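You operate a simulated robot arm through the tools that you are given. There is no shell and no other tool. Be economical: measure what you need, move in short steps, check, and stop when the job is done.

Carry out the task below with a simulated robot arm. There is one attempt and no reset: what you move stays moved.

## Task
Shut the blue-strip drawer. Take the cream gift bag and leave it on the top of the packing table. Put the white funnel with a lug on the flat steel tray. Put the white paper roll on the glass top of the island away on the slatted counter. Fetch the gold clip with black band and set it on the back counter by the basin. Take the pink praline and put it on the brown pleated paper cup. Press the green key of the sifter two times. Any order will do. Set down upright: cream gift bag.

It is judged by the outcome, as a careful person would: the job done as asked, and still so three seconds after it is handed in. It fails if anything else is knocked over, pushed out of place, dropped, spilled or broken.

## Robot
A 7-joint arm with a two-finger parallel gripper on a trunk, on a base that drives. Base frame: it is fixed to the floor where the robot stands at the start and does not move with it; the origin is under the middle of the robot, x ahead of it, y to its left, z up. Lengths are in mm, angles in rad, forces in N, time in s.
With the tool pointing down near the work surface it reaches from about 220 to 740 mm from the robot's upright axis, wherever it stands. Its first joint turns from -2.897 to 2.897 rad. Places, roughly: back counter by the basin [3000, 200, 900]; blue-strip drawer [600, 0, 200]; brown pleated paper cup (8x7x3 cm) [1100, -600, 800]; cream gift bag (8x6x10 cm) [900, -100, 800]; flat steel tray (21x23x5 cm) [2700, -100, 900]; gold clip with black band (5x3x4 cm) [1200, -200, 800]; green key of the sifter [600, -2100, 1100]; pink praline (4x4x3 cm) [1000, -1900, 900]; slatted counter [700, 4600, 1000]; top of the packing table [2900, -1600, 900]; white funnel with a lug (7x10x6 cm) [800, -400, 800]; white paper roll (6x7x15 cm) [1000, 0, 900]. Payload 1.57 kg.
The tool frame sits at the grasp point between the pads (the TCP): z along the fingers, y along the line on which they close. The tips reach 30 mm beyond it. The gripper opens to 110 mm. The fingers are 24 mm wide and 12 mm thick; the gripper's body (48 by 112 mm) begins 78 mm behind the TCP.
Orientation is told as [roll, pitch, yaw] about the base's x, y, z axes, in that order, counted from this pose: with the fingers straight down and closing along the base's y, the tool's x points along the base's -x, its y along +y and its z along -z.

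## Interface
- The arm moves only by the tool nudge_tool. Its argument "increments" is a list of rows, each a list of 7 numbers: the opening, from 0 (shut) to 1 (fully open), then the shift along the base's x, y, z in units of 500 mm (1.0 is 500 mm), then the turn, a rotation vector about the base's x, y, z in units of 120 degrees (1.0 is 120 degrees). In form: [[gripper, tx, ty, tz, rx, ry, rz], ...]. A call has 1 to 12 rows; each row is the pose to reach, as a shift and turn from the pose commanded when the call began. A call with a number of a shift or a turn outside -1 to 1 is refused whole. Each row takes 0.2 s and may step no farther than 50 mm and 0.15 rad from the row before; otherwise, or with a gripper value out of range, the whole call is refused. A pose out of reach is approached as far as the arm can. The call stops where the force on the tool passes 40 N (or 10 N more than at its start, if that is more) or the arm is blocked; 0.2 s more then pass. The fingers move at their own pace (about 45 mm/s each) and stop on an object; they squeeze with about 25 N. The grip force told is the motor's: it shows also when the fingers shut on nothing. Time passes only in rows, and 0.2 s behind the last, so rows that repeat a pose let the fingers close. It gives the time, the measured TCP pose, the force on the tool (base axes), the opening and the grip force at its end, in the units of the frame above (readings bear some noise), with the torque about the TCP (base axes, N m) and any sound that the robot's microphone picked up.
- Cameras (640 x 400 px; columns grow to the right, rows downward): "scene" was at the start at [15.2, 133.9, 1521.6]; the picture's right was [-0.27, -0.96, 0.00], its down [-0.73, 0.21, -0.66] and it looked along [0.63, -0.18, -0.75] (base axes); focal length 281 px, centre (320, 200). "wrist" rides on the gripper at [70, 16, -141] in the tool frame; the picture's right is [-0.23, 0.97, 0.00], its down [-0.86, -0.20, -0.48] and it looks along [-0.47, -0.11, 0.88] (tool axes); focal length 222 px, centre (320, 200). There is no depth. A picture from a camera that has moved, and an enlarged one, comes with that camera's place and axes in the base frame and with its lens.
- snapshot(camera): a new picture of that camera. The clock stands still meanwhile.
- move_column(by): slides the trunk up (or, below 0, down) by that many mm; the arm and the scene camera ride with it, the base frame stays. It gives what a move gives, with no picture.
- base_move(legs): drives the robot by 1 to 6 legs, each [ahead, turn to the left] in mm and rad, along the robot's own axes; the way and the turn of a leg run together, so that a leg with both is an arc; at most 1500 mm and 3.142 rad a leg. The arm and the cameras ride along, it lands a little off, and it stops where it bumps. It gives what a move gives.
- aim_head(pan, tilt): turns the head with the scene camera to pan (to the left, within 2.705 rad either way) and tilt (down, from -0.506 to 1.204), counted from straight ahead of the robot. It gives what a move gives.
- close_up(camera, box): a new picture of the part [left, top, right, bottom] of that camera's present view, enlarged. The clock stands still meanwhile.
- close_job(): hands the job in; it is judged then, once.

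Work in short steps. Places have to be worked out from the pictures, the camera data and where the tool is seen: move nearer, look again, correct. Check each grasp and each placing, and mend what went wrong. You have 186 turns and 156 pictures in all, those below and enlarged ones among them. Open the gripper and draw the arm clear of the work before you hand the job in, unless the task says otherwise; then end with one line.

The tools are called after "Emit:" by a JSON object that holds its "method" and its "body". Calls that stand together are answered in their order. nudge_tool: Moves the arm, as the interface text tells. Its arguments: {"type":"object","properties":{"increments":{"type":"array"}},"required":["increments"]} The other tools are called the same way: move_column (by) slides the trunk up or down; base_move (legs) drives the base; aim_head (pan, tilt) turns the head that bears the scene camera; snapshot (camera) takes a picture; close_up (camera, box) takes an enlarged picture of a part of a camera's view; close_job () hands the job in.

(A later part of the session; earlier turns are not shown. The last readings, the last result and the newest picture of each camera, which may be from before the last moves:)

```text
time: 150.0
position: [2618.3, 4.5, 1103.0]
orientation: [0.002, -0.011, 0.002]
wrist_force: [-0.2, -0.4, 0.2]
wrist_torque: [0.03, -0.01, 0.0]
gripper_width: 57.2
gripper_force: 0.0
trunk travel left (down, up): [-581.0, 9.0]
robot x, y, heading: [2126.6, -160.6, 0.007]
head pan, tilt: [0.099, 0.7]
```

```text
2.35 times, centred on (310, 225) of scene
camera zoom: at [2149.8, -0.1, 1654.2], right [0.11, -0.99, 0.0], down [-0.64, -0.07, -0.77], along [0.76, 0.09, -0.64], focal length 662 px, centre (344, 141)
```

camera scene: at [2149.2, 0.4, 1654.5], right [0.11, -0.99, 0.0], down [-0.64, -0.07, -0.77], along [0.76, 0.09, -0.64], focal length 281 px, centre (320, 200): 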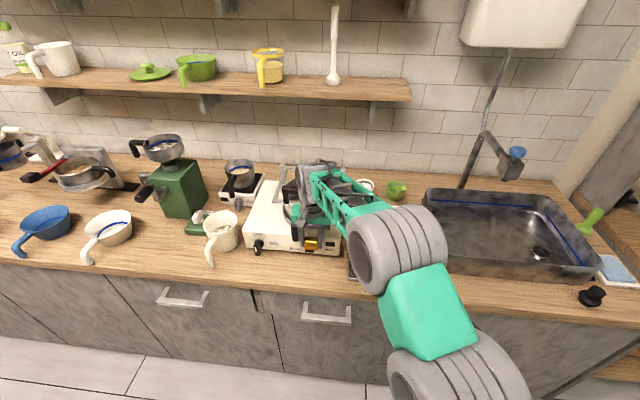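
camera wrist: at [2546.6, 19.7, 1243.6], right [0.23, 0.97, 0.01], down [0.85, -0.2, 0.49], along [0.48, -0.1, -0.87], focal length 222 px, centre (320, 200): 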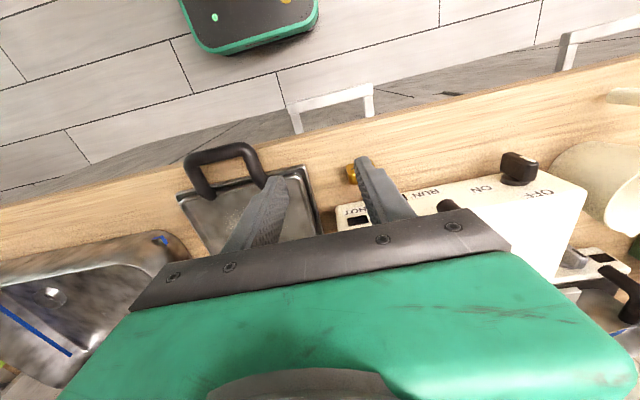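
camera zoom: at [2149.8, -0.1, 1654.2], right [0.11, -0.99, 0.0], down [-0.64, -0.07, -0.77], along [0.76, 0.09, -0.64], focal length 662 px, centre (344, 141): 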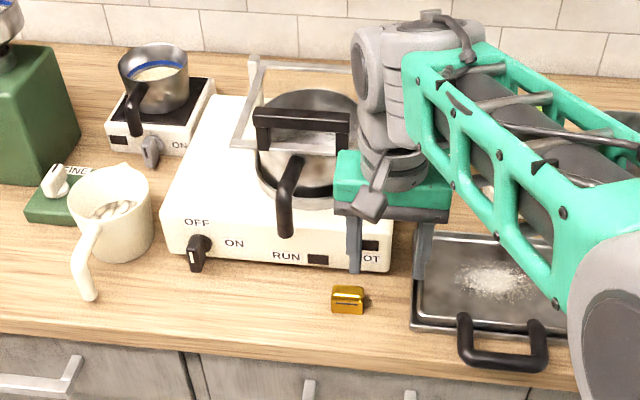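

The clip stands on the back counter. Now back to the island's rear for the paper roll.

Emit:
{"method": "base_move", "body": {"legs": [[-190, 0], [0, 3.135], [310, 0]]}}

Emit:
{"method": "aim_head", "body": {"pan": 0.1, "tilt": 0.8}}

Emit:
{"method": "snapshot", "body": {"camera": "scene"}}

Emit:
{"method": "snapshot", "body": {"camera": "wrist"}}

```text
time: 160.6
position: [1138.7, -346.8, 1102.5]
orientation: [0.004, -0.011, -3.13]
wrist_force: [0.3, -0.2, -0.2]
wrist_torque: [0.03, 0.0, 0.02]
gripper_width: 57.3
gripper_force: 0.0
trunk travel left (down, up): [-581.0, 9.0]
robot x, y, heading: [1625.7, -174.1, -3.117]
head pan, tilt: [0.099, 0.7]
```

```text
time: 161.2
position: [1139.6, -347.6, 1100.6]
orientation: [0.003, -0.01, -3.13]
wrist_force: [-0.2, -0.2, -0.2]
wrist_torque: [-0.01, 0.02, 0.03]
gripper_width: 57.4
gripper_force: 0.0
trunk travel left (down, up): [-581.0, 9.0]
robot x, y, heading: [1627.6, -170.6, -3.116]
head pan, tilt: [0.099, 0.799]
```

```text
84 pictures are left
camera scene: at [1612.0, -335.2, 1646.0], right [-0.12, 0.99, 0.0], down [0.71, 0.09, -0.7], along [-0.69, -0.09, -0.72], focal length 281 px, centre (320, 200)
```

scene: 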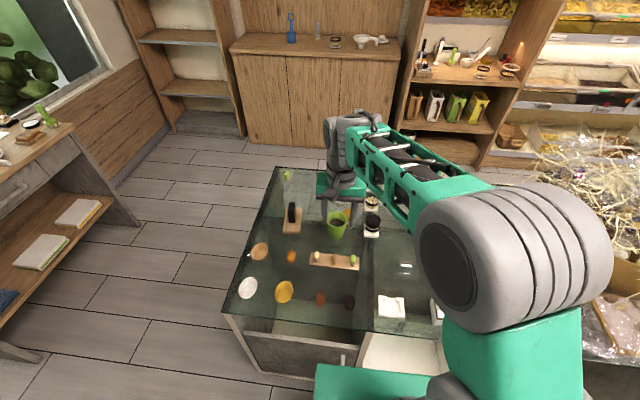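

```text
83 pictures are left
camera wrist: at [1211.3, -361.9, 1243.1], right [-0.22, -0.98, 0.01], down [-0.85, 0.19, 0.49], along [-0.48, 0.1, -0.87], focal length 222 px, centre (320, 200)
```

wrist: 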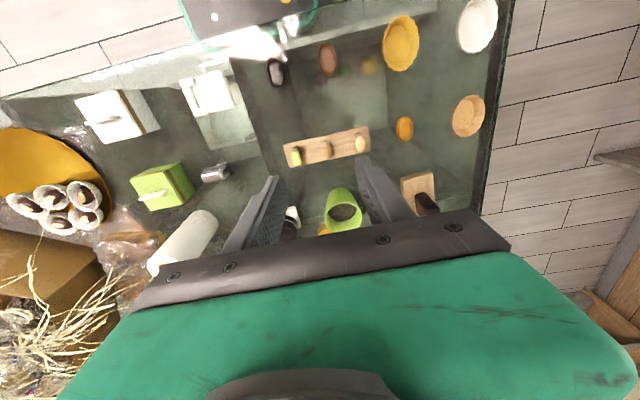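

Roll base triangulates to (970,-25). I move above it with an open gripper.

Emit:
{"method": "nudge_tool", "body": {"increments": [[0.9, -0.04, 0.08, 0, 0, 0, 0], [0.9, -0.08, 0.16, 0, 0, 0, 0], [0.9, -0.12, 0.24, 0, 0, 0, 0], [0.9, -0.16, 0.32, 0, 0, 0, 0], [0.9, -0.2, 0.4, 0, 0, 0, 0], [0.9, -0.24, 0.48, 0, 0, 0, 0], [0.9, -0.29, 0.56, 0, 0, 0, 0], [0.9, -0.34, 0.64, 0, 0, 0, 0], [0.9, -0.34, 0.646, -0.08, 0, 0, 0]]}}

Emit:
{"method": "snapshot", "body": {"camera": "wrist"}}

Emit:
{"method": "snapshot", "body": {"camera": "scene"}}

```text
time: 163.2
position: [969.0, -25.0, 1062.4]
orientation: [0.004, -0.01, -3.128]
wrist_force: [-0.3, -0.7, -0.3]
wrist_torque: [0.0, -0.03, 0.0]
gripper_width: 99.0
gripper_force: 0.1
trunk travel left (down, up): [-581.0, 9.0]
robot x, y, heading: [1628.8, -173.7, -3.115]
head pan, tilt: [0.099, 0.799]
```

```text
82 pictures are left
camera wrist: at [1040.4, -39.4, 1202.5], right [-0.22, -0.98, 0.01], down [-0.85, 0.19, 0.49], along [-0.48, 0.1, -0.87], focal length 222 px, centre (320, 200)
```

wrist: 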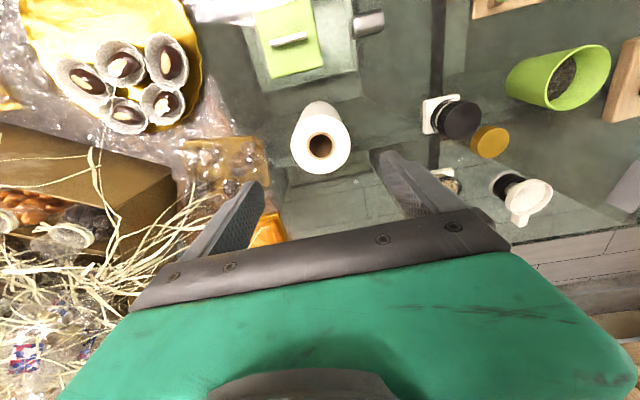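

```text
81 pictures are left
camera scene: at [1611.9, -335.0, 1646.0], right [-0.12, 0.99, 0.0], down [0.71, 0.09, -0.7], along [-0.69, -0.09, -0.72], focal length 281 px, centre (320, 200)
```

scene: 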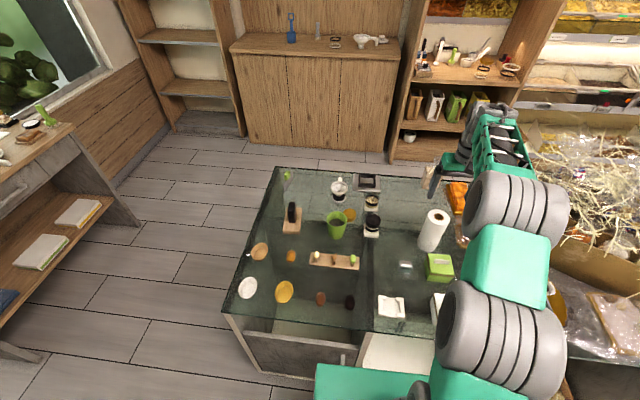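

Centered over the roll. Narrow the opening slightly (to avoid the straw), descend and grip.

Emit:
{"method": "nudge_tool", "body": {"increments": [[0.76, 0, -0.002, -0.04, 0, 0, 0], [0.76, 0, -0.002, -0.1, 0, 0, 0], [0.76, 0, -0.002, -0.17, 0, 0, 0], [0.76, 0, -0.002, -0.24, 0, 0, 0], [0.76, 0, -0.002, -0.3, 0, 0, 0], [0.76, 0, -0.002, -0.34, 0, 0, 0], [0, 0, -0.002, -0.34, 0, 0, 0], [0, 0, -0.002, -0.34, 0, 0, 0], [0, 0, -0.002, -0.34, 0, 0, 0]]}}

Emit:
{"method": "snapshot", "body": {"camera": "wrist"}}

```text
time: 165.2
position: [971.3, -23.1, 890.4]
orientation: [0.003, -0.01, -3.128]
wrist_force: [-0.1, -1.3, 0.9]
wrist_torque: [0.03, 0.04, 0.02]
gripper_width: 60.5
gripper_force: 25.5
trunk travel left (down, up): [-581.0, 9.0]
robot x, y, heading: [1630.6, -174.9, -3.12]
head pan, tilt: [0.099, 0.799]
```

```text
80 pictures are left
camera wrist: at [1042.0, -39.2, 1032.4], right [-0.22, -0.98, 0.01], down [-0.85, 0.19, 0.49], along [-0.48, 0.1, -0.87], focal length 222 px, centre (320, 200)
```

wrist: 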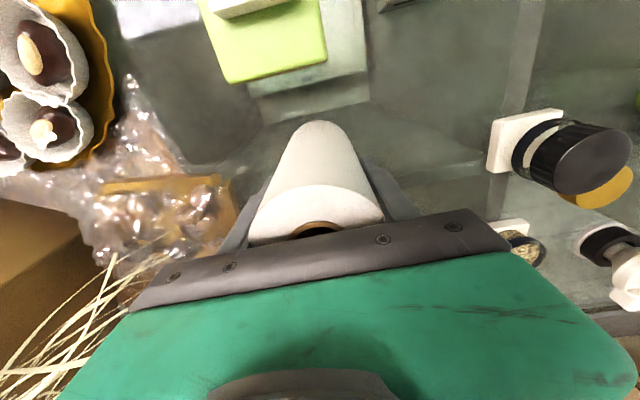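

The roll is held. Lift straight up, then retract.

Emit:
{"method": "nudge_tool", "body": {"increments": [[0, 0, 0, 0.04, 0, 0, 0], [0, 0, 0, 0.12, 0, 0, 0], [0, 0, 0, 0.21, 0, 0, 0], [0, 0, 0, 0.3, 0, 0, 0], [0, 0, 0, 0.39, 0, 0, 0], [0, 0.03, -0.02, 0.47, 0, 0, 0], [0, 0.09, -0.07, 0.5, 0, 0, 0], [0, 0.16, -0.12, 0.5, 0, 0, 0], [0, 0.23, -0.17, 0.5, 0, 0, 0], [0, 0.3, -0.22, 0.5, 0, 0, 0], [0, 0.36, -0.28, 0.5, 0, 0, 0]]}}

Emit:
{"method": "base_move", "body": {"legs": [[-330, 0], [0, -1.59]]}}

Emit:
{"method": "aim_head", "body": {"pan": 0.15, "tilt": 0.3}}

Emit:
{"method": "snapshot", "body": {"camera": "scene"}}

```text
time: 167.6
position: [1150.8, -164.9, 1142.0]
orientation: [0.004, -0.01, -3.128]
wrist_force: [0.5, 0.9, -2.0]
wrist_torque: [-0.02, 0.0, 0.02]
gripper_width: 59.7
gripper_force: 25.3
trunk travel left (down, up): [-581.0, 9.0]
robot x, y, heading: [1625.0, -172.6, -3.119]
head pan, tilt: [0.099, 0.799]
```

```text
time: 173.7
position: [1982.1, 313.6, 1142.4]
orientation: [0.004, -0.01, 1.552]
wrist_force: [-0.3, 0.6, -3.3]
wrist_torque: [0.0, -0.01, 0.02]
gripper_width: 59.4
gripper_force: 24.7
trunk travel left (down, up): [-581.0, 9.0]
robot x, y, heading: [1961.8, -166.5, 1.566]
head pan, tilt: [0.099, 0.799]
```

```text
time: 174.6
position: [1980.7, 313.7, 1141.8]
orientation: [0.002, -0.009, 1.551]
wrist_force: [0.5, -0.8, -3.3]
wrist_torque: [-0.02, 0.0, 0.01]
gripper_width: 59.5
gripper_force: 25.5
trunk travel left (down, up): [-581.0, 9.0]
robot x, y, heading: [1955.4, -165.6, 1.567]
head pan, tilt: [0.15, 0.3]
```

```text
79 pictures are left
camera scene: at [1790.0, -130.8, 1690.2], right [0.99, 0.14, 0.0], down [0.04, -0.29, -0.95], along [-0.14, 0.95, -0.3], focal length 281 px, centre (320, 200)
```

scene: 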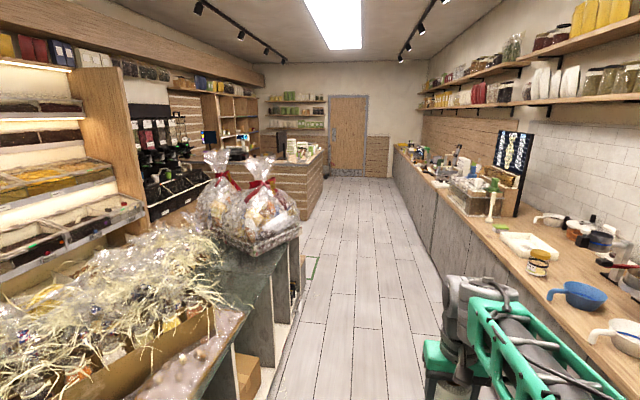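

The corridor is clear; the slatted desk is at left beyond the island, its front around y≈4190. I drive down the corridor.

Emit:
{"method": "base_move", "body": {"legs": [[1500, 0], [1500, 0], [450, 0]]}}

Emit:
{"method": "aim_head", "body": {"pan": 0.8, "tilt": 0.4}}

Emit:
{"method": "snapshot", "body": {"camera": "scene"}}

```text
time: 191.4
position: [1968.1, 3763.0, 1141.6]
orientation: [0.004, -0.01, 1.573]
wrist_force: [0.3, -0.3, -2.5]
wrist_torque: [-0.01, 0.0, 0.01]
gripper_width: 58.7
gripper_force: 24.4
trunk travel left (down, up): [-581.0, 9.0]
robot x, y, heading: [1952.6, 3282.6, 1.584]
head pan, tilt: [0.15, 0.3]
```

```text
time: 192.4
position: [1968.1, 3763.0, 1142.2]
orientation: [0.003, -0.01, 1.575]
wrist_force: [0.3, 0.9, -2.0]
wrist_torque: [-0.01, 0.01, -0.02]
gripper_width: 59.0
gripper_force: 25.8
trunk travel left (down, up): [-581.0, 9.0]
robot x, y, heading: [1957.0, 3282.1, 1.586]
head pan, tilt: [0.799, 0.4]
```

```text
78 pictures are left
camera scene: at [1733.4, 3285.9, 1681.1], right [0.69, 0.73, 0.0], down [0.28, -0.27, -0.92], along [-0.67, 0.63, -0.39], focal length 281 px, centre (320, 200)
```

scene: 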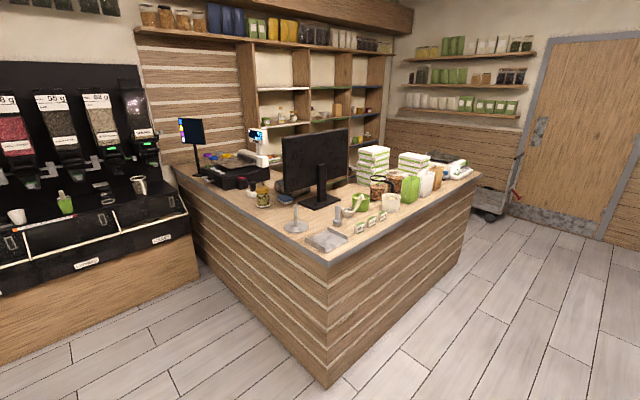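

Enlarge the desk top to find a free spot.

Emit:
{"method": "close_up", "body": {"camera": "scene", "box": [170, 130, 490, 290]}}

```text
2.00 times, centred on (330, 210) of scene
camera zoom: at [1733.4, 3285.9, 1681.1], right [0.69, 0.73, 0.0], down [0.28, -0.27, -0.92], along [-0.67, 0.63, -0.39], focal length 562 px, centre (300, 180)
```

zoom: 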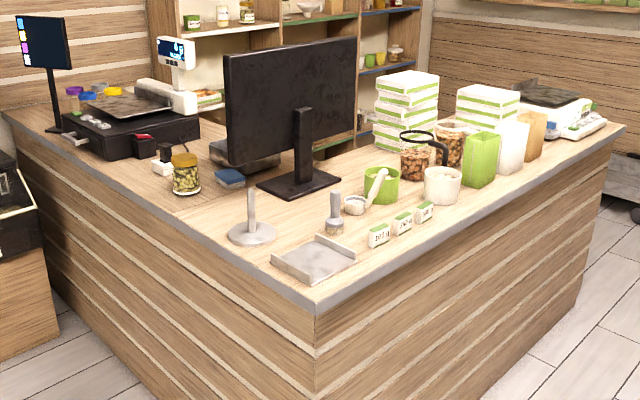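

Free area near (560,4100) between the jar and the metal stand. I raise the roll a bit and drive to face that side of the desk.

Emit:
{"method": "nudge_tool", "body": {"increments": [[0, 0, 0, 0.06, 0, 0, 0], [0, 0, 0, 0.12, 0, 0, 0]]}}

Emit:
{"method": "base_move", "body": {"legs": [[0, 1.556], [1390, 0], [0, -1.571], [120, 0]]}}

Emit:
{"method": "aim_head", "body": {"pan": 0.0, "tilt": 0.6}}

Emit:
{"method": "snapshot", "body": {"camera": "scene"}}

```text
time: 193.0
position: [1968.4, 3762.1, 1202.3]
orientation: [0.002, -0.01, 1.573]
wrist_force: [-0.1, 0.0, -1.4]
wrist_torque: [-0.01, 0.0, -0.01]
gripper_width: 58.9
gripper_force: 25.1
trunk travel left (down, up): [-581.0, 9.0]
robot x, y, heading: [1953.5, 3286.8, 1.582]
head pan, tilt: [0.799, 0.4]
```

```text
time: 208.2
position: [622.8, 3899.1, 1201.1]
orientation: [0.005, -0.01, 1.554]
wrist_force: [0.4, 0.2, -2.8]
wrist_torque: [-0.02, 0.03, 0.0]
gripper_width: 58.2
gripper_force: 25.1
trunk travel left (down, up): [-581.0, 9.0]
robot x, y, heading: [603.3, 3421.1, 1.568]
head pan, tilt: [0.799, 0.4]
```

```text
time: 209.4
position: [621.6, 3897.5, 1201.4]
orientation: [0.004, -0.006, 1.555]
wrist_force: [0.2, 0.5, -1.1]
wrist_torque: [0.03, 0.02, -0.01]
gripper_width: 58.3
gripper_force: 24.6
trunk travel left (down, up): [-581.0, 9.0]
robot x, y, heading: [600.0, 3418.2, 1.569]
head pan, tilt: [0.0, 0.6]
```

```text
76 pictures are left
camera scene: at [446.6, 3448.5, 1662.8], right [1.0, 0.0, 0.0], down [0.0, -0.56, -0.83], along [0.0, 0.83, -0.56], focal length 281 px, centre (320, 200)
```

scene: 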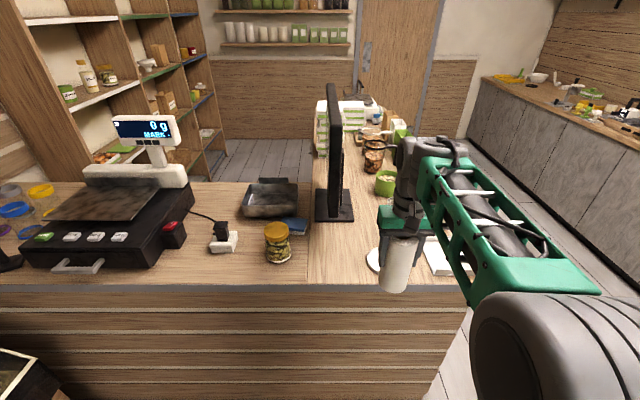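

Jar at x≈308, stand at x≈627; free middle at (460,4080). Drive ahead 100 mm and move the roll there.

Emit:
{"method": "base_move", "body": {"legs": [[100, 0]]}}

Emit:
{"method": "nudge_tool", "body": {"increments": [[0, -0.06, 0.03, 0, 0, 0, 0], [0, -0.13, 0.06, 0, 0, 0, 0], [0, -0.2, 0.09, -0.02, 0, 0, 0], [0, -0.27, 0.12, -0.05, 0, 0, 0], [0, -0.32, 0.15, -0.1, 0, 0, 0], [0, -0.32, 0.17, -0.16, 0, 0, 0]]}}

Emit:
{"method": "snapshot", "body": {"camera": "scene"}}

Emit:
{"method": "snapshot", "body": {"camera": "wrist"}}

```text
time: 210.5
position: [624.2, 3994.8, 1200.9]
orientation: [0.004, -0.009, 1.553]
wrist_force: [0.1, 0.9, -2.5]
wrist_torque: [-0.04, 0.01, 0.02]
gripper_width: 58.0
gripper_force: 24.5
trunk travel left (down, up): [-581.0, 9.0]
robot x, y, heading: [597.8, 3515.2, 1.573]
head pan, tilt: [0.0, 0.6]
```

```text
time: 211.9
position: [466.4, 4078.7, 1120.9]
orientation: [0.003, -0.01, 1.554]
wrist_force: [0.3, 0.6, -2.8]
wrist_torque: [0.02, 0.0, 0.01]
gripper_width: 58.2
gripper_force: 25.4
trunk travel left (down, up): [-581.0, 9.0]
robot x, y, heading: [600.4, 3518.8, 1.568]
head pan, tilt: [0.0, 0.6]
```

```text
75 pictures are left
camera scene: at [446.9, 3545.5, 1662.8], right [1.0, 0.0, 0.0], down [0.0, -0.57, -0.82], along [0.0, 0.82, -0.57], focal length 281 px, centre (320, 200)
```

scene: 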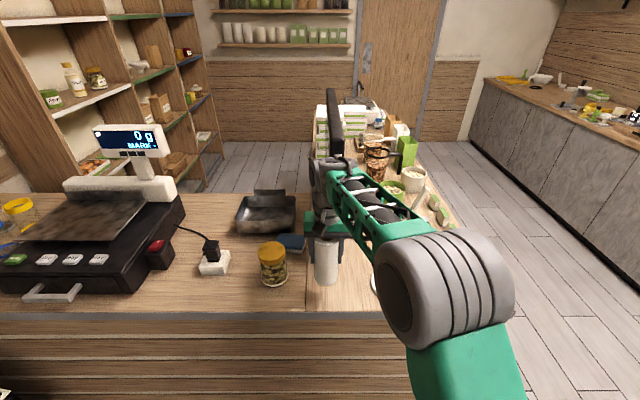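

```text
74 pictures are left
camera wrist: at [448.6, 4008.8, 1261.8], right [-0.97, 0.24, 0.01], down [0.22, 0.85, 0.49], along [0.11, 0.47, -0.87], focal length 222 px, centre (320, 200)
```

wrist: 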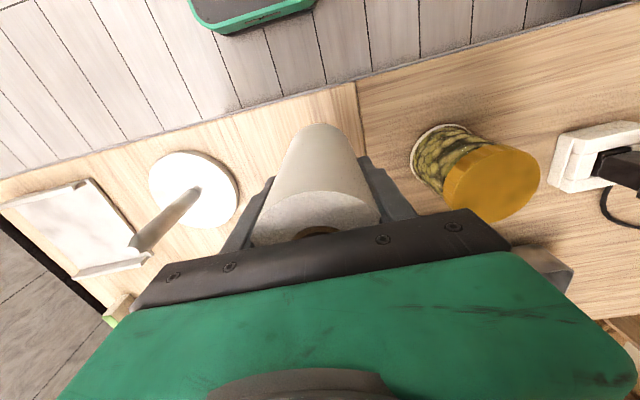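

Well placed between jar and stand; shift 20 mm off the board seam and lower until contact.

Emit:
{"method": "nudge_tool", "body": {"increments": [[0, 0.04, 0.01, -0.02, 0, 0, 0], [0, 0.04, 0.01, -0.04, 0, 0, 0], [0, 0.04, 0.01, -0.056, 0, 0, 0], [0, 0.04, 0.01, -0.072, 0, 0, 0], [0, 0.04, 0.01, -0.084, 0, 0, 0], [0, 0.04, 0.01, -0.096, 0, 0, 0], [0, 0.04, 0.01, -0.108, 0, 0, 0], [0, 0.04, 0.01, -0.12, 0, 0, 0], [0, 0.04, 0.01, -0.132, 0, 0, 0], [0, 0.04, 0.01, -0.144, 0, 0, 0], [0, 0.04, 0.01, -0.156, 0, 0, 0]]}}

Emit:
{"method": "close_up", "body": {"camera": "scene", "box": [240, 200, 400, 340]}}

```text
time: 214.3
position: [483.7, 4082.1, 1043.6]
orientation: [0.004, -0.01, 1.551]
wrist_force: [0.2, 0.7, -1.6]
wrist_torque: [0.0, 0.0, 0.02]
gripper_width: 57.9
gripper_force: 25.1
trunk travel left (down, up): [-581.0, 9.0]
robot x, y, heading: [602.1, 3511.1, 1.565]
head pan, tilt: [0.0, 0.6]
```

```text
2.86 times, centred on (320, 270) of scene
camera zoom: at [446.9, 3545.0, 1662.8], right [1.0, 0.0, 0.0], down [0.0, -0.57, -0.82], along [0.0, 0.82, -0.57], focal length 804 px, centre (320, 0)
```

zoom: 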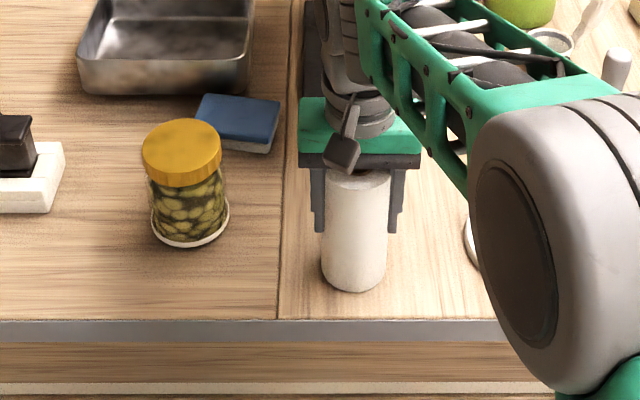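

Not there yet; continue.

Emit:
{"method": "nudge_tool", "body": {"increments": [[0, 0, 0, -0.012, 0, 0, 0], [0, 0, 0, -0.024, 0, 0, 0], [0, 0, 0, -0.036, 0, 0, 0], [0, 0, 0, -0.048, 0, 0, 0], [0, 0, 0, -0.06, 0, 0, 0], [0, 0, 0, -0.072, 0, 0, 0], [0, 0, 0, -0.084, 0, 0, 0], [0, 0, 0, -0.096, 0, 0, 0], [0, 0, 0, -0.108, 0, 0, 0], [0, 0, 0, -0.12, 0, 0, 0]]}}

Emit:
{"method": "close_up", "body": {"camera": "scene", "box": [240, 200, 400, 340]}}

```text
time: 215.4
position: [482.8, 4084.6, 1021.6]
orientation: [0.006, -0.015, 1.554]
wrist_force: [2.1, -4.8, 13.9]
wrist_torque: [-0.65, -0.51, -0.07]
gripper_width: 57.8
gripper_force: 25.1
trunk travel left (down, up): [-581.0, 9.0]
robot x, y, heading: [601.3, 3515.5, 1.566]
head pan, tilt: [0.0, 0.6]
stopped in row 5: the force on the tool passed its limit at 44 N (the readings are from after the stop); the commanded pose is now the measured one
```

```text
2.86 times, centred on (320, 270) of scene
camera zoom: at [447.1, 3543.5, 1662.6], right [1.0, 0.0, 0.0], down [0.0, -0.56, -0.83], along [0.0, 0.83, -0.56], focal length 804 px, centre (320, 0)
```

zoom: 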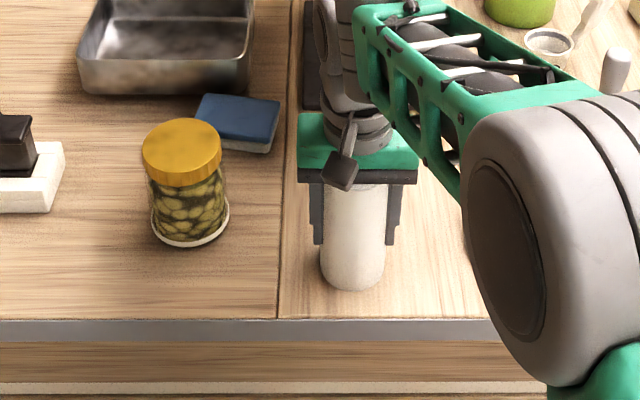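

The roll stands on the desk. Release and rise straight up.

Emit:
{"method": "nudge_tool", "body": {"increments": [[0.6, 0, 0, 0.002, 0, 0, 0], [0.75, 0, 0, 0.004, 0, 0, 0], [0.75, 0, 0, 0.006, 0, 0, 0], [0.75, 0, 0, 0.06, 0, 0, 0], [0.75, 0, 0, 0.14, 0, 0, 0], [0.75, 0, 0, 0.22, 0, 0, 0], [0.75, 0, 0, 0.3, 0, 0, 0], [0.75, 0.06, -0.06, 0.34, 0, 0, 0], [0.75, 0.12, -0.12, 0.34, 0, 0, 0], [0.75, 0.18, -0.16, 0.34, 0, 0, 0]]}}

Emit:
{"method": "close_up", "body": {"camera": "scene", "box": [200, 160, 440, 340]}}

```text
time: 217.6
position: [573.7, 4005.1, 1190.4]
orientation: [0.004, -0.014, 1.553]
wrist_force: [-0.3, 0.7, 0.1]
wrist_torque: [-0.01, -0.01, 0.01]
gripper_width: 82.5
gripper_force: 0.1
trunk travel left (down, up): [-581.0, 9.0]
robot x, y, heading: [600.7, 3515.2, 1.564]
head pan, tilt: [0.0, 0.6]
```

```text
2.22 times, centred on (320, 250) of scene
camera zoom: at [447.2, 3544.5, 1662.8], right [1.0, 0.0, 0.0], down [0.0, -0.56, -0.83], along [0.0, 0.83, -0.56], focal length 625 px, centre (320, 89)
```

zoom: 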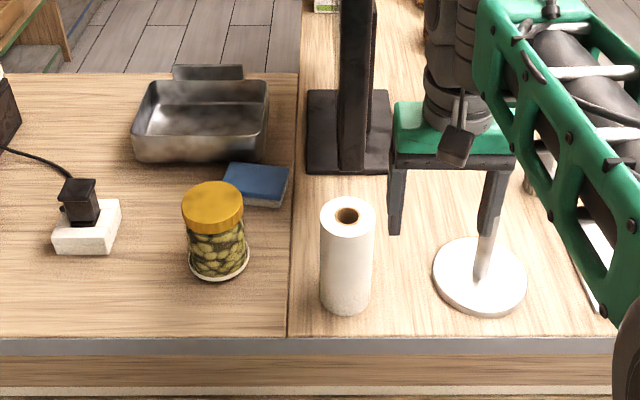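

The roll is placed. I return via the front aisle toward the funnel.

Emit:
{"method": "base_move", "body": {"legs": [[-60, 0], [0, 1.577], [510, 0], [0, 1.571], [1400, 0]]}}

Emit:
{"method": "aim_head", "body": {"pan": 0.1, "tilt": 0.4}}

Emit:
{"method": "snapshot", "body": {"camera": "scene"}}

```text
time: 235.3
position: [37.4, 1579.0, 1191.5]
orientation: [0.005, -0.015, -1.638]
wrist_force: [-0.5, 0.4, 0.0]
wrist_torque: [0.0, -0.01, -0.02]
gripper_width: 82.7
gripper_force: 0.0
trunk travel left (down, up): [-581.0, 9.0]
robot x, y, heading: [35.6, 2065.7, -1.624]
head pan, tilt: [0.0, 0.6]
```

```text
time: 236.1
position: [36.0, 1578.4, 1191.0]
orientation: [0.006, -0.014, -1.639]
wrist_force: [-0.3, -0.1, -1.0]
wrist_torque: [0.0, 0.0, -0.03]
gripper_width: 82.3
gripper_force: 0.1
trunk travel left (down, up): [-581.0, 9.0]
robot x, y, heading: [34.4, 2068.0, -1.624]
head pan, tilt: [0.099, 0.4]
```

```text
70 pictures are left
camera scene: at [196.6, 2028.0, 1681.0], right [-1.0, -0.04, 0.0], down [-0.02, 0.39, -0.92], along [0.04, -0.92, -0.39], focal length 281 px, centre (320, 200)
```

scene: 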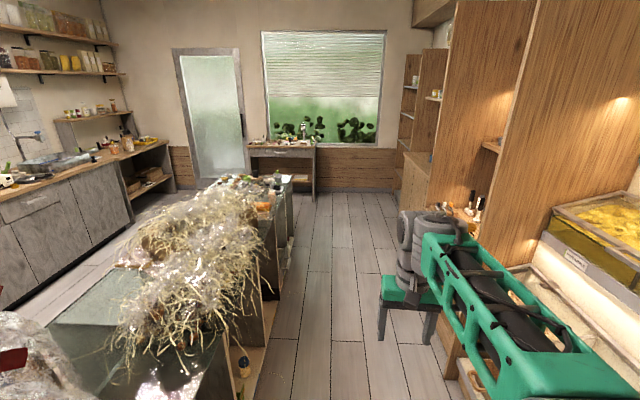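

The aisle is clear; correct the heading slightly and continue to y≈-320, then face the island.

Emit:
{"method": "base_move", "body": {"legs": [[0, 0.1], [1200, 0], [1190, 0], [0, 1.52], [60, 0]]}}

Emit:
{"method": "aim_head", "body": {"pan": -0.1, "tilt": 0.8}}

Emit:
{"method": "snapshot", "body": {"camera": "scene"}}

Emit:
{"method": "snapshot", "body": {"camera": "wrist"}}

```text
time: 252.5
position: [696.9, -294.9, 1190.1]
orientation: [0.006, -0.013, -0.038]
wrist_force: [0.5, 0.5, 0.2]
wrist_torque: [0.02, 0.02, -0.02]
gripper_width: 82.7
gripper_force: 0.0
trunk travel left (down, up): [-581.0, 9.0]
robot x, y, heading: [207.4, -312.2, -0.024]
head pan, tilt: [0.099, 0.4]
```

```text
time: 253.4
position: [696.1, -295.1, 1191.4]
orientation: [0.005, -0.013, -0.038]
wrist_force: [-0.2, -0.9, 0.0]
wrist_torque: [0.04, -0.02, -0.01]
gripper_width: 82.6
gripper_force: 0.0
trunk travel left (down, up): [-581.0, 9.0]
robot x, y, heading: [208.2, -306.6, -0.029]
head pan, tilt: [-0.099, 0.799]
```

```text
69 pictures are left
camera scene: at [230.3, -164.4, 1646.0], right [-0.13, -0.99, 0.0], down [-0.71, 0.09, -0.7], along [0.69, -0.09, -0.72], focal length 281 px, centre (320, 200)
```

scene: 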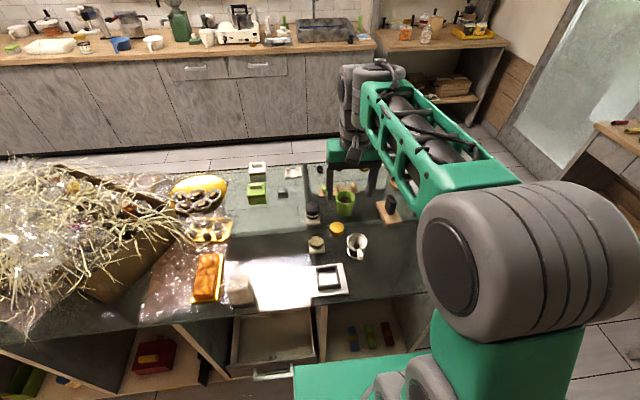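

```text
68 pictures are left
camera wrist: at [625.5, -276.1, 1332.4], right [0.27, 0.96, 0.01], down [0.84, -0.23, 0.49], along [0.47, -0.12, -0.87], focal length 222 px, centre (320, 200)
```

wrist: 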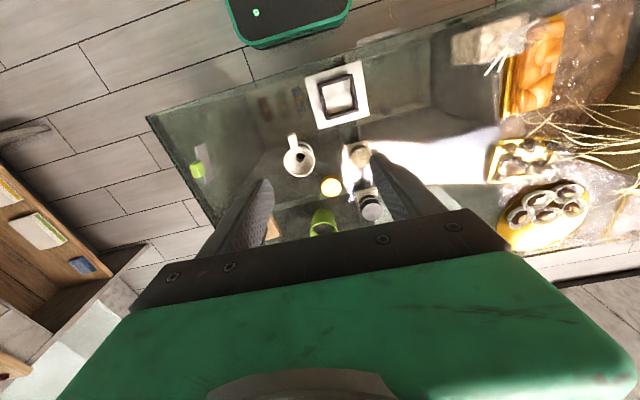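

Enlarge the funnel from both cameras.

Emit:
{"method": "close_up", "body": {"camera": "scene", "box": [300, 200, 420, 300]}}

Emit:
{"method": "close_up", "body": {"camera": "wrist", "box": [240, 100, 400, 220]}}

```text
4.00 times, centred on (360, 250) of scene
camera zoom: at [230.3, -164.4, 1646.0], right [-0.13, -0.99, 0.0], down [-0.71, 0.09, -0.7], along [0.69, -0.09, -0.72], focal length 1125 px, centre (160, 0)
```

zoom: 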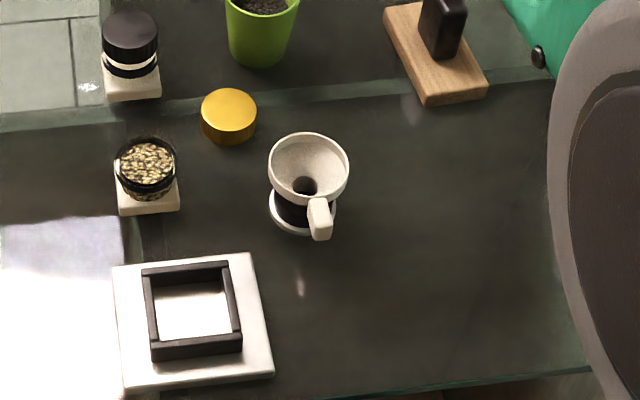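

```text
3.33 times, centred on (320, 160) of wrist
camera zoom: at [625.5, -276.1, 1332.4], right [0.27, 0.96, 0.01], down [0.84, -0.23, 0.49], along [0.47, -0.12, -0.87], focal length 740 px, centre (320, 333)
```

zoom: 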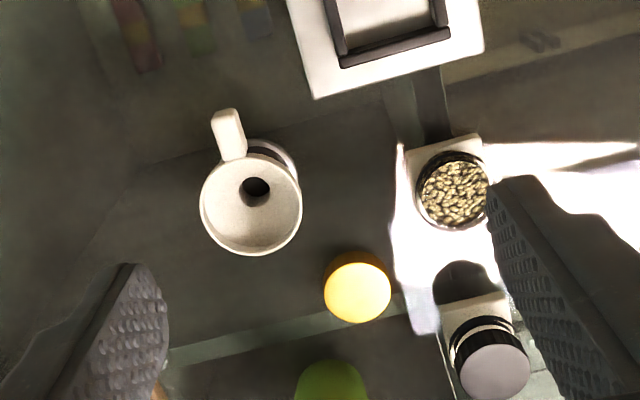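

Bowl rim center triangulates to (774,-360) at z≈860. I move above it, opening wide.

Emit:
{"method": "nudge_tool", "body": {"increments": [[0.95, 0.04, -0.03, -0.06, 0, 0, 0.005], [0.95, 0.08, -0.06, -0.13, 0, 0, 0.01], [0.95, 0.12, -0.1, -0.2, 0, 0, 0.015], [0.95, 0.156, -0.13, -0.27, 0, 0.006, 0.018], [0.95, 0.156, -0.13, -0.36, 0, 0.006, 0.018], [0.95, 0.156, -0.13, -0.44, 0, 0.006, 0.018]]}}

Emit:
{"method": "snapshot", "body": {"camera": "wrist"}}

Emit:
{"method": "close_up", "body": {"camera": "scene", "box": [300, 200, 420, 300]}}

```text
time: 254.8
position: [773.4, -360.7, 972.3]
orientation: [0.003, -0.004, -0.002]
wrist_force: [0.3, 0.1, 0.8]
wrist_torque: [0.01, 0.02, 0.03]
gripper_width: 104.4
gripper_force: 0.0
trunk travel left (down, up): [-581.0, 9.0]
robot x, y, heading: [207.1, -312.1, -0.025]
head pan, tilt: [-0.099, 0.799]
```

```text
65 pictures are left
camera wrist: at [704.1, -346.2, 1113.4], right [0.23, 0.97, 0.0], down [0.85, -0.2, 0.48], along [0.47, -0.11, -0.88], focal length 222 px, centre (320, 200)
```

wrist: 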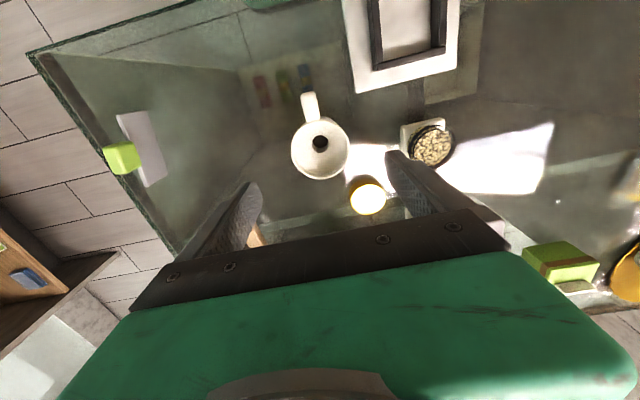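

```text
4.00 times, centred on (360, 250) of scene
camera zoom: at [230.6, -164.5, 1646.0], right [-0.13, -0.99, 0.0], down [-0.71, 0.09, -0.7], along [0.69, -0.09, -0.72], focal length 1125 px, centre (160, 0)
```

zoom: 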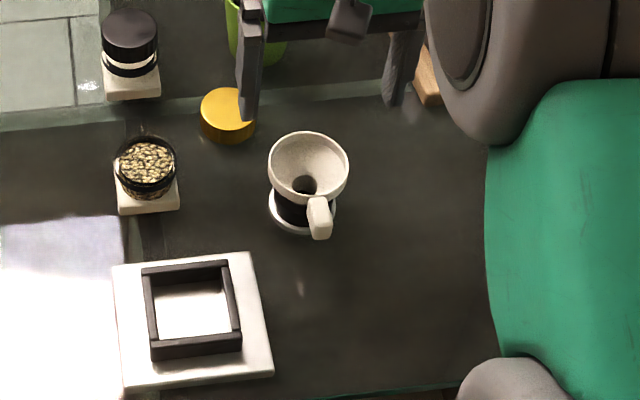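

Aligned. Descend to z≈848 and close on the bowl.

Emit:
{"method": "nudge_tool", "body": {"increments": [[0.95, 0, -0.002, -0.08, 0, 0, 0], [0.95, 0, -0.002, -0.15, 0, 0, 0], [0.95, 0, -0.002, -0.21, 0, 0, 0], [0.95, 0, -0.002, -0.248, 0, 0, 0], [0.5, 0, -0.002, -0.248, 0, 0, 0], [0.2, 0, -0.002, -0.248, 0, 0, 0], [0.2, 0, -0.002, -0.248, 0, 0, 0], [0, 0, -0.002, -0.248, 0, 0, 0]]}}

Emit:
{"method": "snapshot", "body": {"camera": "wrist"}}

Emit:
{"method": "close_up", "body": {"camera": "scene", "box": [300, 200, 420, 300]}}

```text
time: 256.6
position: [773.8, -360.2, 845.3]
orientation: [0.004, 0.0, -0.003]
wrist_force: [0.4, 0.2, 1.7]
wrist_torque: [0.02, -0.04, -0.02]
gripper_width: 67.1
gripper_force: 25.1
trunk travel left (down, up): [-581.0, 9.0]
robot x, y, heading: [205.4, -312.7, -0.026]
head pan, tilt: [-0.099, 0.799]
```

```text
63 pictures are left
camera wrist: at [704.2, -344.5, 988.5], right [0.23, 0.97, 0.0], down [0.85, -0.2, 0.48], along [0.47, -0.11, -0.88], focal length 222 px, centre (320, 200)
```

wrist: 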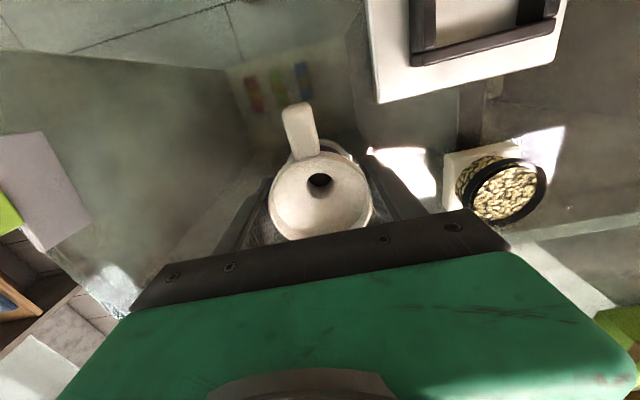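

```text
4.00 times, centred on (360, 250) of scene
camera zoom: at [230.4, -164.5, 1645.9], right [-0.13, -0.99, 0.0], down [-0.71, 0.09, -0.7], along [0.69, -0.09, -0.72], focal length 1125 px, centre (160, 0)
```

zoom: 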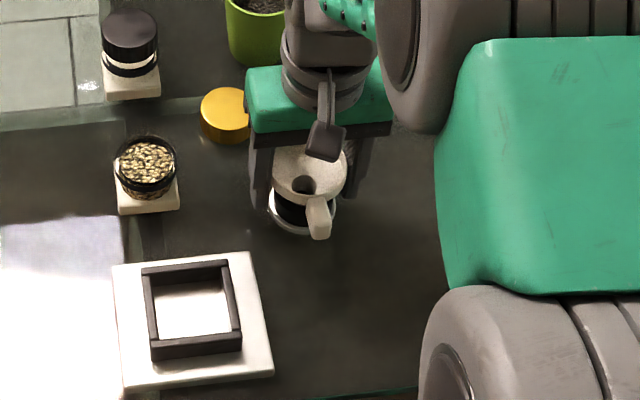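

Gripped at 67 mm. Lift a little and check what comes with it.

Emit:
{"method": "nudge_tool", "body": {"increments": [[0, 0, 0, 0.03, 0, 0, 0], [0, 0, 0, 0.08, 0, 0, 0], [0, 0, 0, 0.16, 0, 0, 0], [0, 0, 0, 0.24, 0, 0, 0]]}}

Emit:
{"method": "close_up", "body": {"camera": "scene", "box": [300, 180, 420, 280]}}

Emit:
{"method": "snapshot", "body": {"camera": "wrist"}}

```text
time: 257.6
position: [775.2, -360.5, 967.4]
orientation: [0.004, 0.0, -0.003]
wrist_force: [-0.2, 1.7, -1.2]
wrist_torque: [-0.02, 0.01, -0.02]
gripper_width: 66.9
gripper_force: 25.1
trunk travel left (down, up): [-581.0, 9.0]
robot x, y, heading: [204.8, -311.8, -0.026]
head pan, tilt: [-0.099, 0.799]
```

```text
4.00 times, centred on (360, 230) of scene
camera zoom: at [230.0, -164.5, 1645.9], right [-0.13, -0.99, 0.0], down [-0.71, 0.09, -0.7], along [0.69, -0.09, -0.72], focal length 1125 px, centre (160, 80)
```

zoom: 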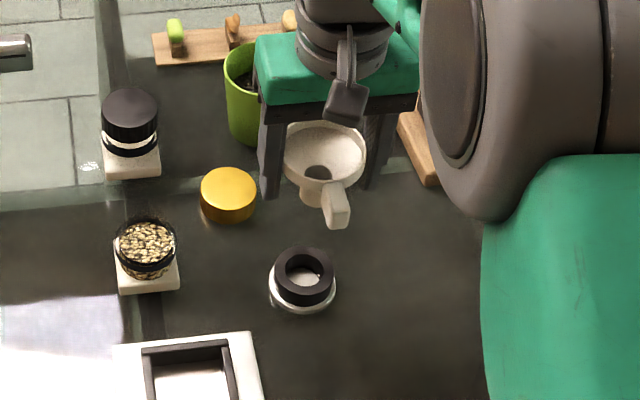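

```text
60 pictures are left
camera wrist: at [705.7, -345.1, 1109.7], right [0.23, 0.97, 0.0], down [0.85, -0.2, 0.48], along [0.47, -0.11, -0.88], focal length 222 px, centre (320, 200)
```

wrist: 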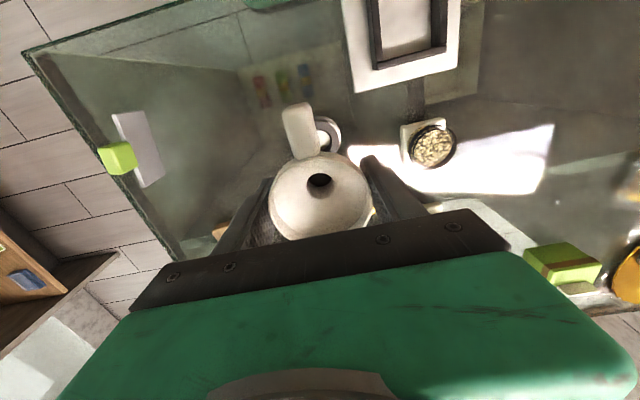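

Only the funnel came up; its holder stays. I raise it and drive around to the back counter.

Emit:
{"method": "nudge_tool", "body": {"increments": [[0, -0.03, 0.01, 0.09, 0, 0, 0], [0, -0.08, 0.03, 0.17, 0, 0, 0], [0, -0.13, 0.05, 0.25, 0, 0, 0], [0, -0.18, 0.08, 0.3, 0, 0, 0]]}}

Emit:
{"method": "base_move", "body": {"legs": [[-230, 0], [0, -1.545], [900, 0], [0, 1.571], [1500, 0], [470, 0]]}}

Emit:
{"method": "base_move", "body": {"legs": [[0, 1.565], [1060, 0], [0, -1.568]]}}

Emit:
{"method": "aim_head", "body": {"pan": 0.1, "tilt": 0.7}}

Emit:
{"method": "snapshot", "body": {"camera": "scene"}}

```text
time: 258.6
position: [685.1, -321.0, 1118.4]
orientation: [0.003, 0.001, 0.0]
wrist_force: [0.0, -0.1, -1.1]
wrist_torque: [-0.03, 0.0, 0.02]
gripper_width: 67.0
gripper_force: 24.8
trunk travel left (down, up): [-581.0, 9.0]
robot x, y, heading: [207.0, -313.1, -0.029]
head pan, tilt: [-0.099, 0.799]
```

```text
time: 281.5
position: [2384.3, -1217.4, 1116.1]
orientation: [0.002, 0.0, 0.026]
wrist_force: [0.2, 0.9, -0.3]
wrist_torque: [-0.01, 0.0, -0.03]
gripper_width: 67.1
gripper_force: 25.2
trunk travel left (down, up): [-581.0, 9.0]
robot x, y, heading: [1909.9, -1219.3, 0.001]
head pan, tilt: [-0.099, 0.799]
```

```text
time: 294.8
position: [2366.6, -158.7, 1117.0]
orientation: [0.003, 0.001, 0.007]
wrist_force: [-0.3, 0.6, -0.6]
wrist_torque: [0.01, -0.03, 0.0]
gripper_width: 66.8
gripper_force: 25.4
trunk travel left (down, up): [-581.0, 9.0]
robot x, y, heading: [1883.4, -156.0, -0.016]
head pan, tilt: [-0.099, 0.799]
```

```text
time: 295.5
position: [2367.2, -159.3, 1115.0]
orientation: [0.004, 0.0, 0.003]
wrist_force: [0.4, -0.5, -0.1]
wrist_torque: [0.01, 0.03, 0.01]
gripper_width: 67.3
gripper_force: 25.4
trunk travel left (down, up): [-581.0, 9.0]
robot x, y, heading: [1888.3, -151.1, -0.019]
head pan, tilt: [0.099, 0.7]
```

```text
59 pictures are left
camera scene: at [1916.1, 10.0, 1654.2], right [0.08, -1.0, 0.0], down [-0.64, -0.05, -0.76], along [0.76, 0.06, -0.64], focal length 281 px, centre (320, 200)
```

scene: 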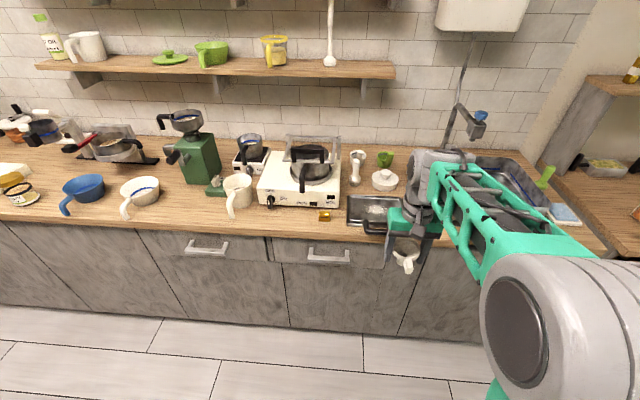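

Drive up to the counter and look at the tray with both cameras.

Emit:
{"method": "base_move", "body": {"legs": [[240, 0.019]]}}

Emit:
{"method": "snapshot", "body": {"camera": "wrist"}}

Emit:
{"method": "close_up", "body": {"camera": "scene", "box": [280, 160, 480, 310]}}

```text
time: 297.3
position: [2607.6, -150.1, 1116.6]
orientation: [0.004, 0.0, 0.029]
wrist_force: [-0.5, 1.1, -0.7]
wrist_torque: [0.03, 0.05, 0.02]
gripper_width: 67.0
gripper_force: 25.2
trunk travel left (down, up): [-581.0, 9.0]
robot x, y, heading: [2125.7, -159.8, -0.0]
head pan, tilt: [0.099, 0.7]
```

```text
58 pictures are left
camera wrist: at [2538.0, -136.9, 1258.7], right [0.2, 0.98, 0.0], down [0.86, -0.18, 0.48], along [0.47, -0.09, -0.88], focal length 222 px, centre (320, 200)
```

wrist: 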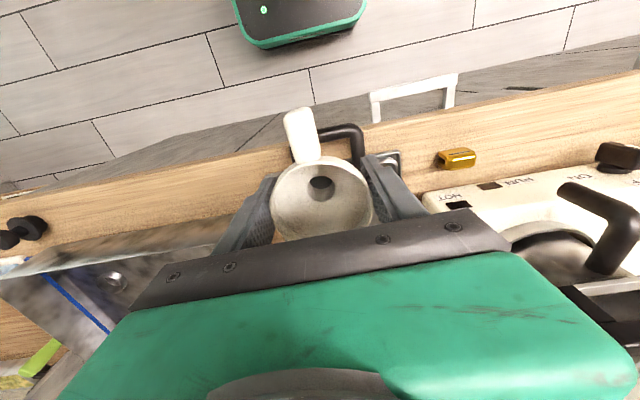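

```text
2.67 times, centred on (380, 235) of scene
camera zoom: at [2153.0, 8.9, 1654.2], right [0.1, -0.99, 0.0], down [-0.64, -0.07, -0.76], along [0.76, 0.08, -0.64], focal length 750 px, centre (160, 107)
```

zoom: 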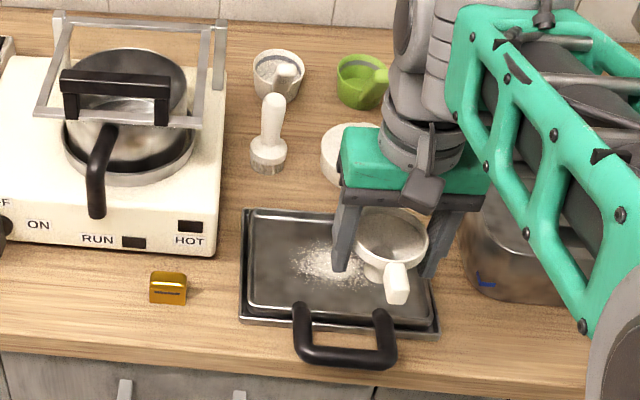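

Tray centre ≈ (2765,-147). I bring the funnel over the clear part at (2755,-175) and lower partway.

Emit:
{"method": "nudge_tool", "body": {"increments": [[0, 0.07, -0.01, 0, 0, 0, -0.004], [0, 0.15, -0.02, -0.02, 0, 0, -0.008], [0, 0.22, -0.035, -0.06, 0, 0, -0.012], [0, 0.28, -0.05, -0.11, 0, 0, -0.014], [0, 0.294, -0.05, -0.18, 0, 0, -0.014], [0, 0.294, -0.05, -0.24, 0, 0, -0.014], [0, 0.294, -0.05, -0.29, 0, 0, -0.014]]}}

Emit:
{"method": "close_up", "body": {"camera": "scene", "box": [280, 160, 480, 310]}}

Emit:
{"method": "snapshot", "body": {"camera": "wrist"}}

```text
time: 298.9
position: [2755.1, -175.1, 971.5]
orientation: [0.003, 0.0, 0.0]
wrist_force: [0.5, 0.4, -0.6]
wrist_torque: [0.02, 0.0, 0.02]
gripper_width: 66.9
gripper_force: 25.3
trunk travel left (down, up): [-581.0, 9.0]
robot x, y, heading: [2128.7, -153.1, 0.007]
head pan, tilt: [0.099, 0.7]
```

```text
2.67 times, centred on (380, 235) of scene
camera zoom: at [2152.5, 8.9, 1654.2], right [0.1, -0.99, 0.0], down [-0.64, -0.07, -0.76], along [0.76, 0.08, -0.64], focal length 750 px, centre (160, 107)
```

zoom: 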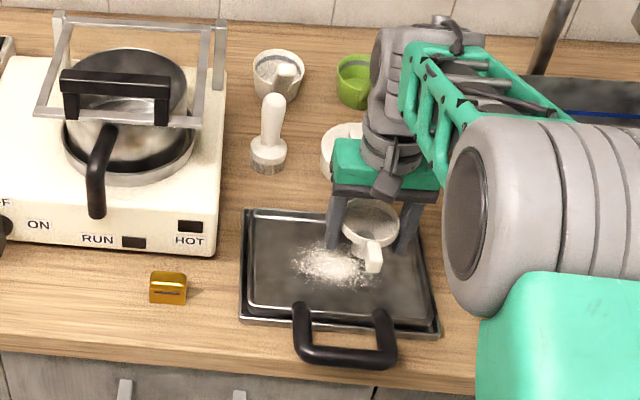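

```text
55 pictures are left
camera wrist: at [2684.9, -159.3, 1113.7], right [0.23, 0.97, 0.0], down [0.85, -0.2, 0.48], along [0.47, -0.1, -0.88], focal length 222 px, centre (320, 200)
```

wrist: 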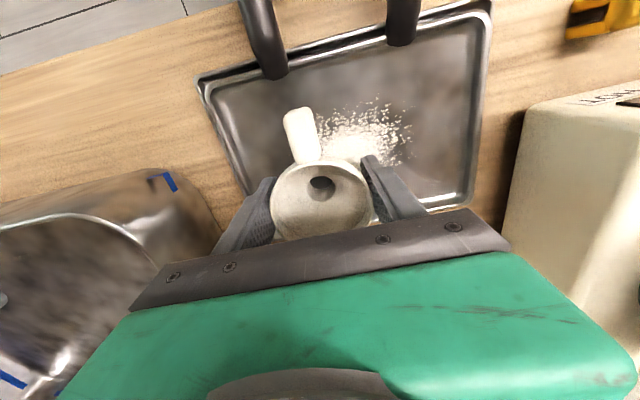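

Over the tray floor. Lower in fine steps until contact.

Emit:
{"method": "nudge_tool", "body": {"increments": [[0, 0, 0, -0.015, 0, 0, 0], [0, 0, 0, -0.025, 0, 0, 0], [0, 0, 0, -0.033, 0, 0, 0], [0, 0, 0, -0.041, 0, 0, 0], [0, 0, 0, -0.049, 0, 0, 0], [0, 0, 0, -0.057, 0, 0, 0], [0, 0, 0, -0.065, 0, 0, 0], [0, 0, 0, -0.073, 0, 0, 0], [0, 0, 0, -0.081, 0, 0, 0], [0, 0, 0, -0.089, 0, 0, 0]]}}

Emit:
{"method": "close_up", "body": {"camera": "scene", "box": [320, 200, 460, 300]}}

```text
time: 300.6
position: [2757.0, -175.7, 944.9]
orientation: [0.005, -0.015, -0.001]
wrist_force: [-1.8, 0.3, 12.6]
wrist_torque: [-0.21, 0.17, -0.09]
gripper_width: 67.0
gripper_force: 25.2
trunk travel left (down, up): [-581.0, 9.0]
robot x, y, heading: [2130.5, -156.0, 0.004]
head pan, tilt: [0.099, 0.7]
stopped in row 8: the force on the tool passed its limit at 44 N (the readings are from after the stop); the commanded pose is now the measured one
```

```text
4.00 times, centred on (390, 250) of scene
camera zoom: at [2150.9, 9.1, 1653.9], right [0.1, -0.99, 0.0], down [-0.64, -0.07, -0.77], along [0.76, 0.08, -0.64], focal length 1125 px, centre (40, 0)
```

zoom: 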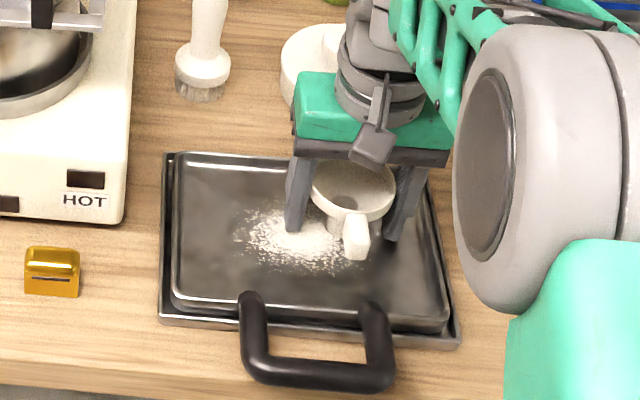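

Contact with the tray. Ease the pressure, then open slowly.

Emit:
{"method": "nudge_tool", "body": {"increments": [[0, 0, 0, 0.002, 0, 0.004, 0], [0.58, 0, 0, 0.002, 0, 0.004, 0], [0.64, 0, 0, 0.002, 0, 0.004, 0], [0.7, 0, 0, 0.002, 0, 0.004, 0], [0.8, 0, 0, 0.002, 0, 0.004, 0]]}}

Emit:
{"method": "close_up", "body": {"camera": "scene", "box": [320, 200, 460, 300]}}

Emit:
{"method": "snapshot", "body": {"camera": "wrist"}}

```text
time: 301.8
position: [2756.4, -174.5, 944.6]
orientation: [0.005, -0.001, 0.003]
wrist_force: [1.1, 9.0, 17.6]
wrist_torque: [-0.49, 0.0, 0.12]
gripper_width: 80.2
gripper_force: 0.0
trunk travel left (down, up): [-581.0, 9.0]
robot x, y, heading: [2127.1, -154.8, 0.002]
head pan, tilt: [0.099, 0.7]
```

```text
4.00 times, centred on (390, 250) of scene
camera zoom: at [2150.5, 10.2, 1654.2], right [0.1, -0.99, 0.0], down [-0.64, -0.07, -0.77], along [0.76, 0.08, -0.64], focal length 1125 px, centre (40, 0)
```

zoom: 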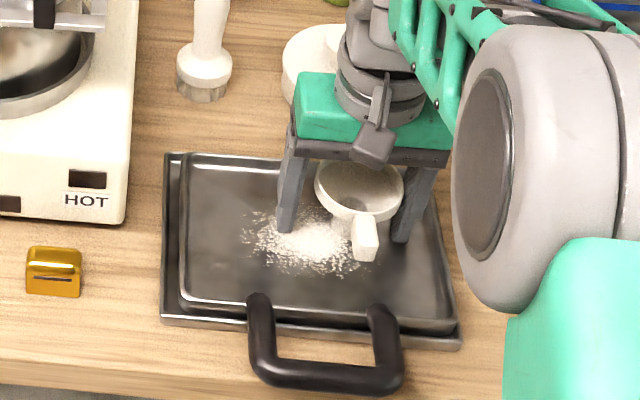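

```text
52 pictures are left
camera wrist: at [2687.2, -159.0, 1086.2], right [0.23, 0.97, 0.0], down [0.85, -0.2, 0.48], along [0.47, -0.11, -0.88], focal length 222 px, centre (320, 200)
```

wrist: 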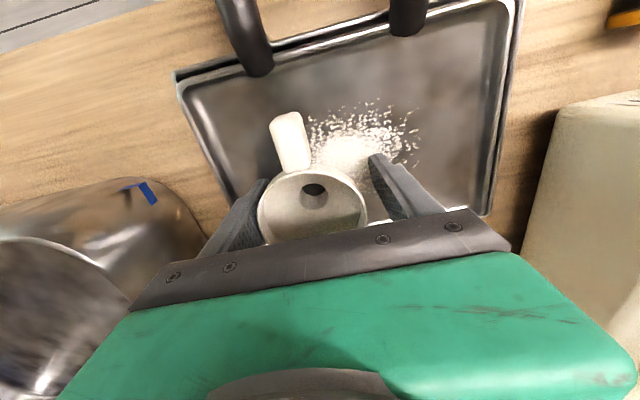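

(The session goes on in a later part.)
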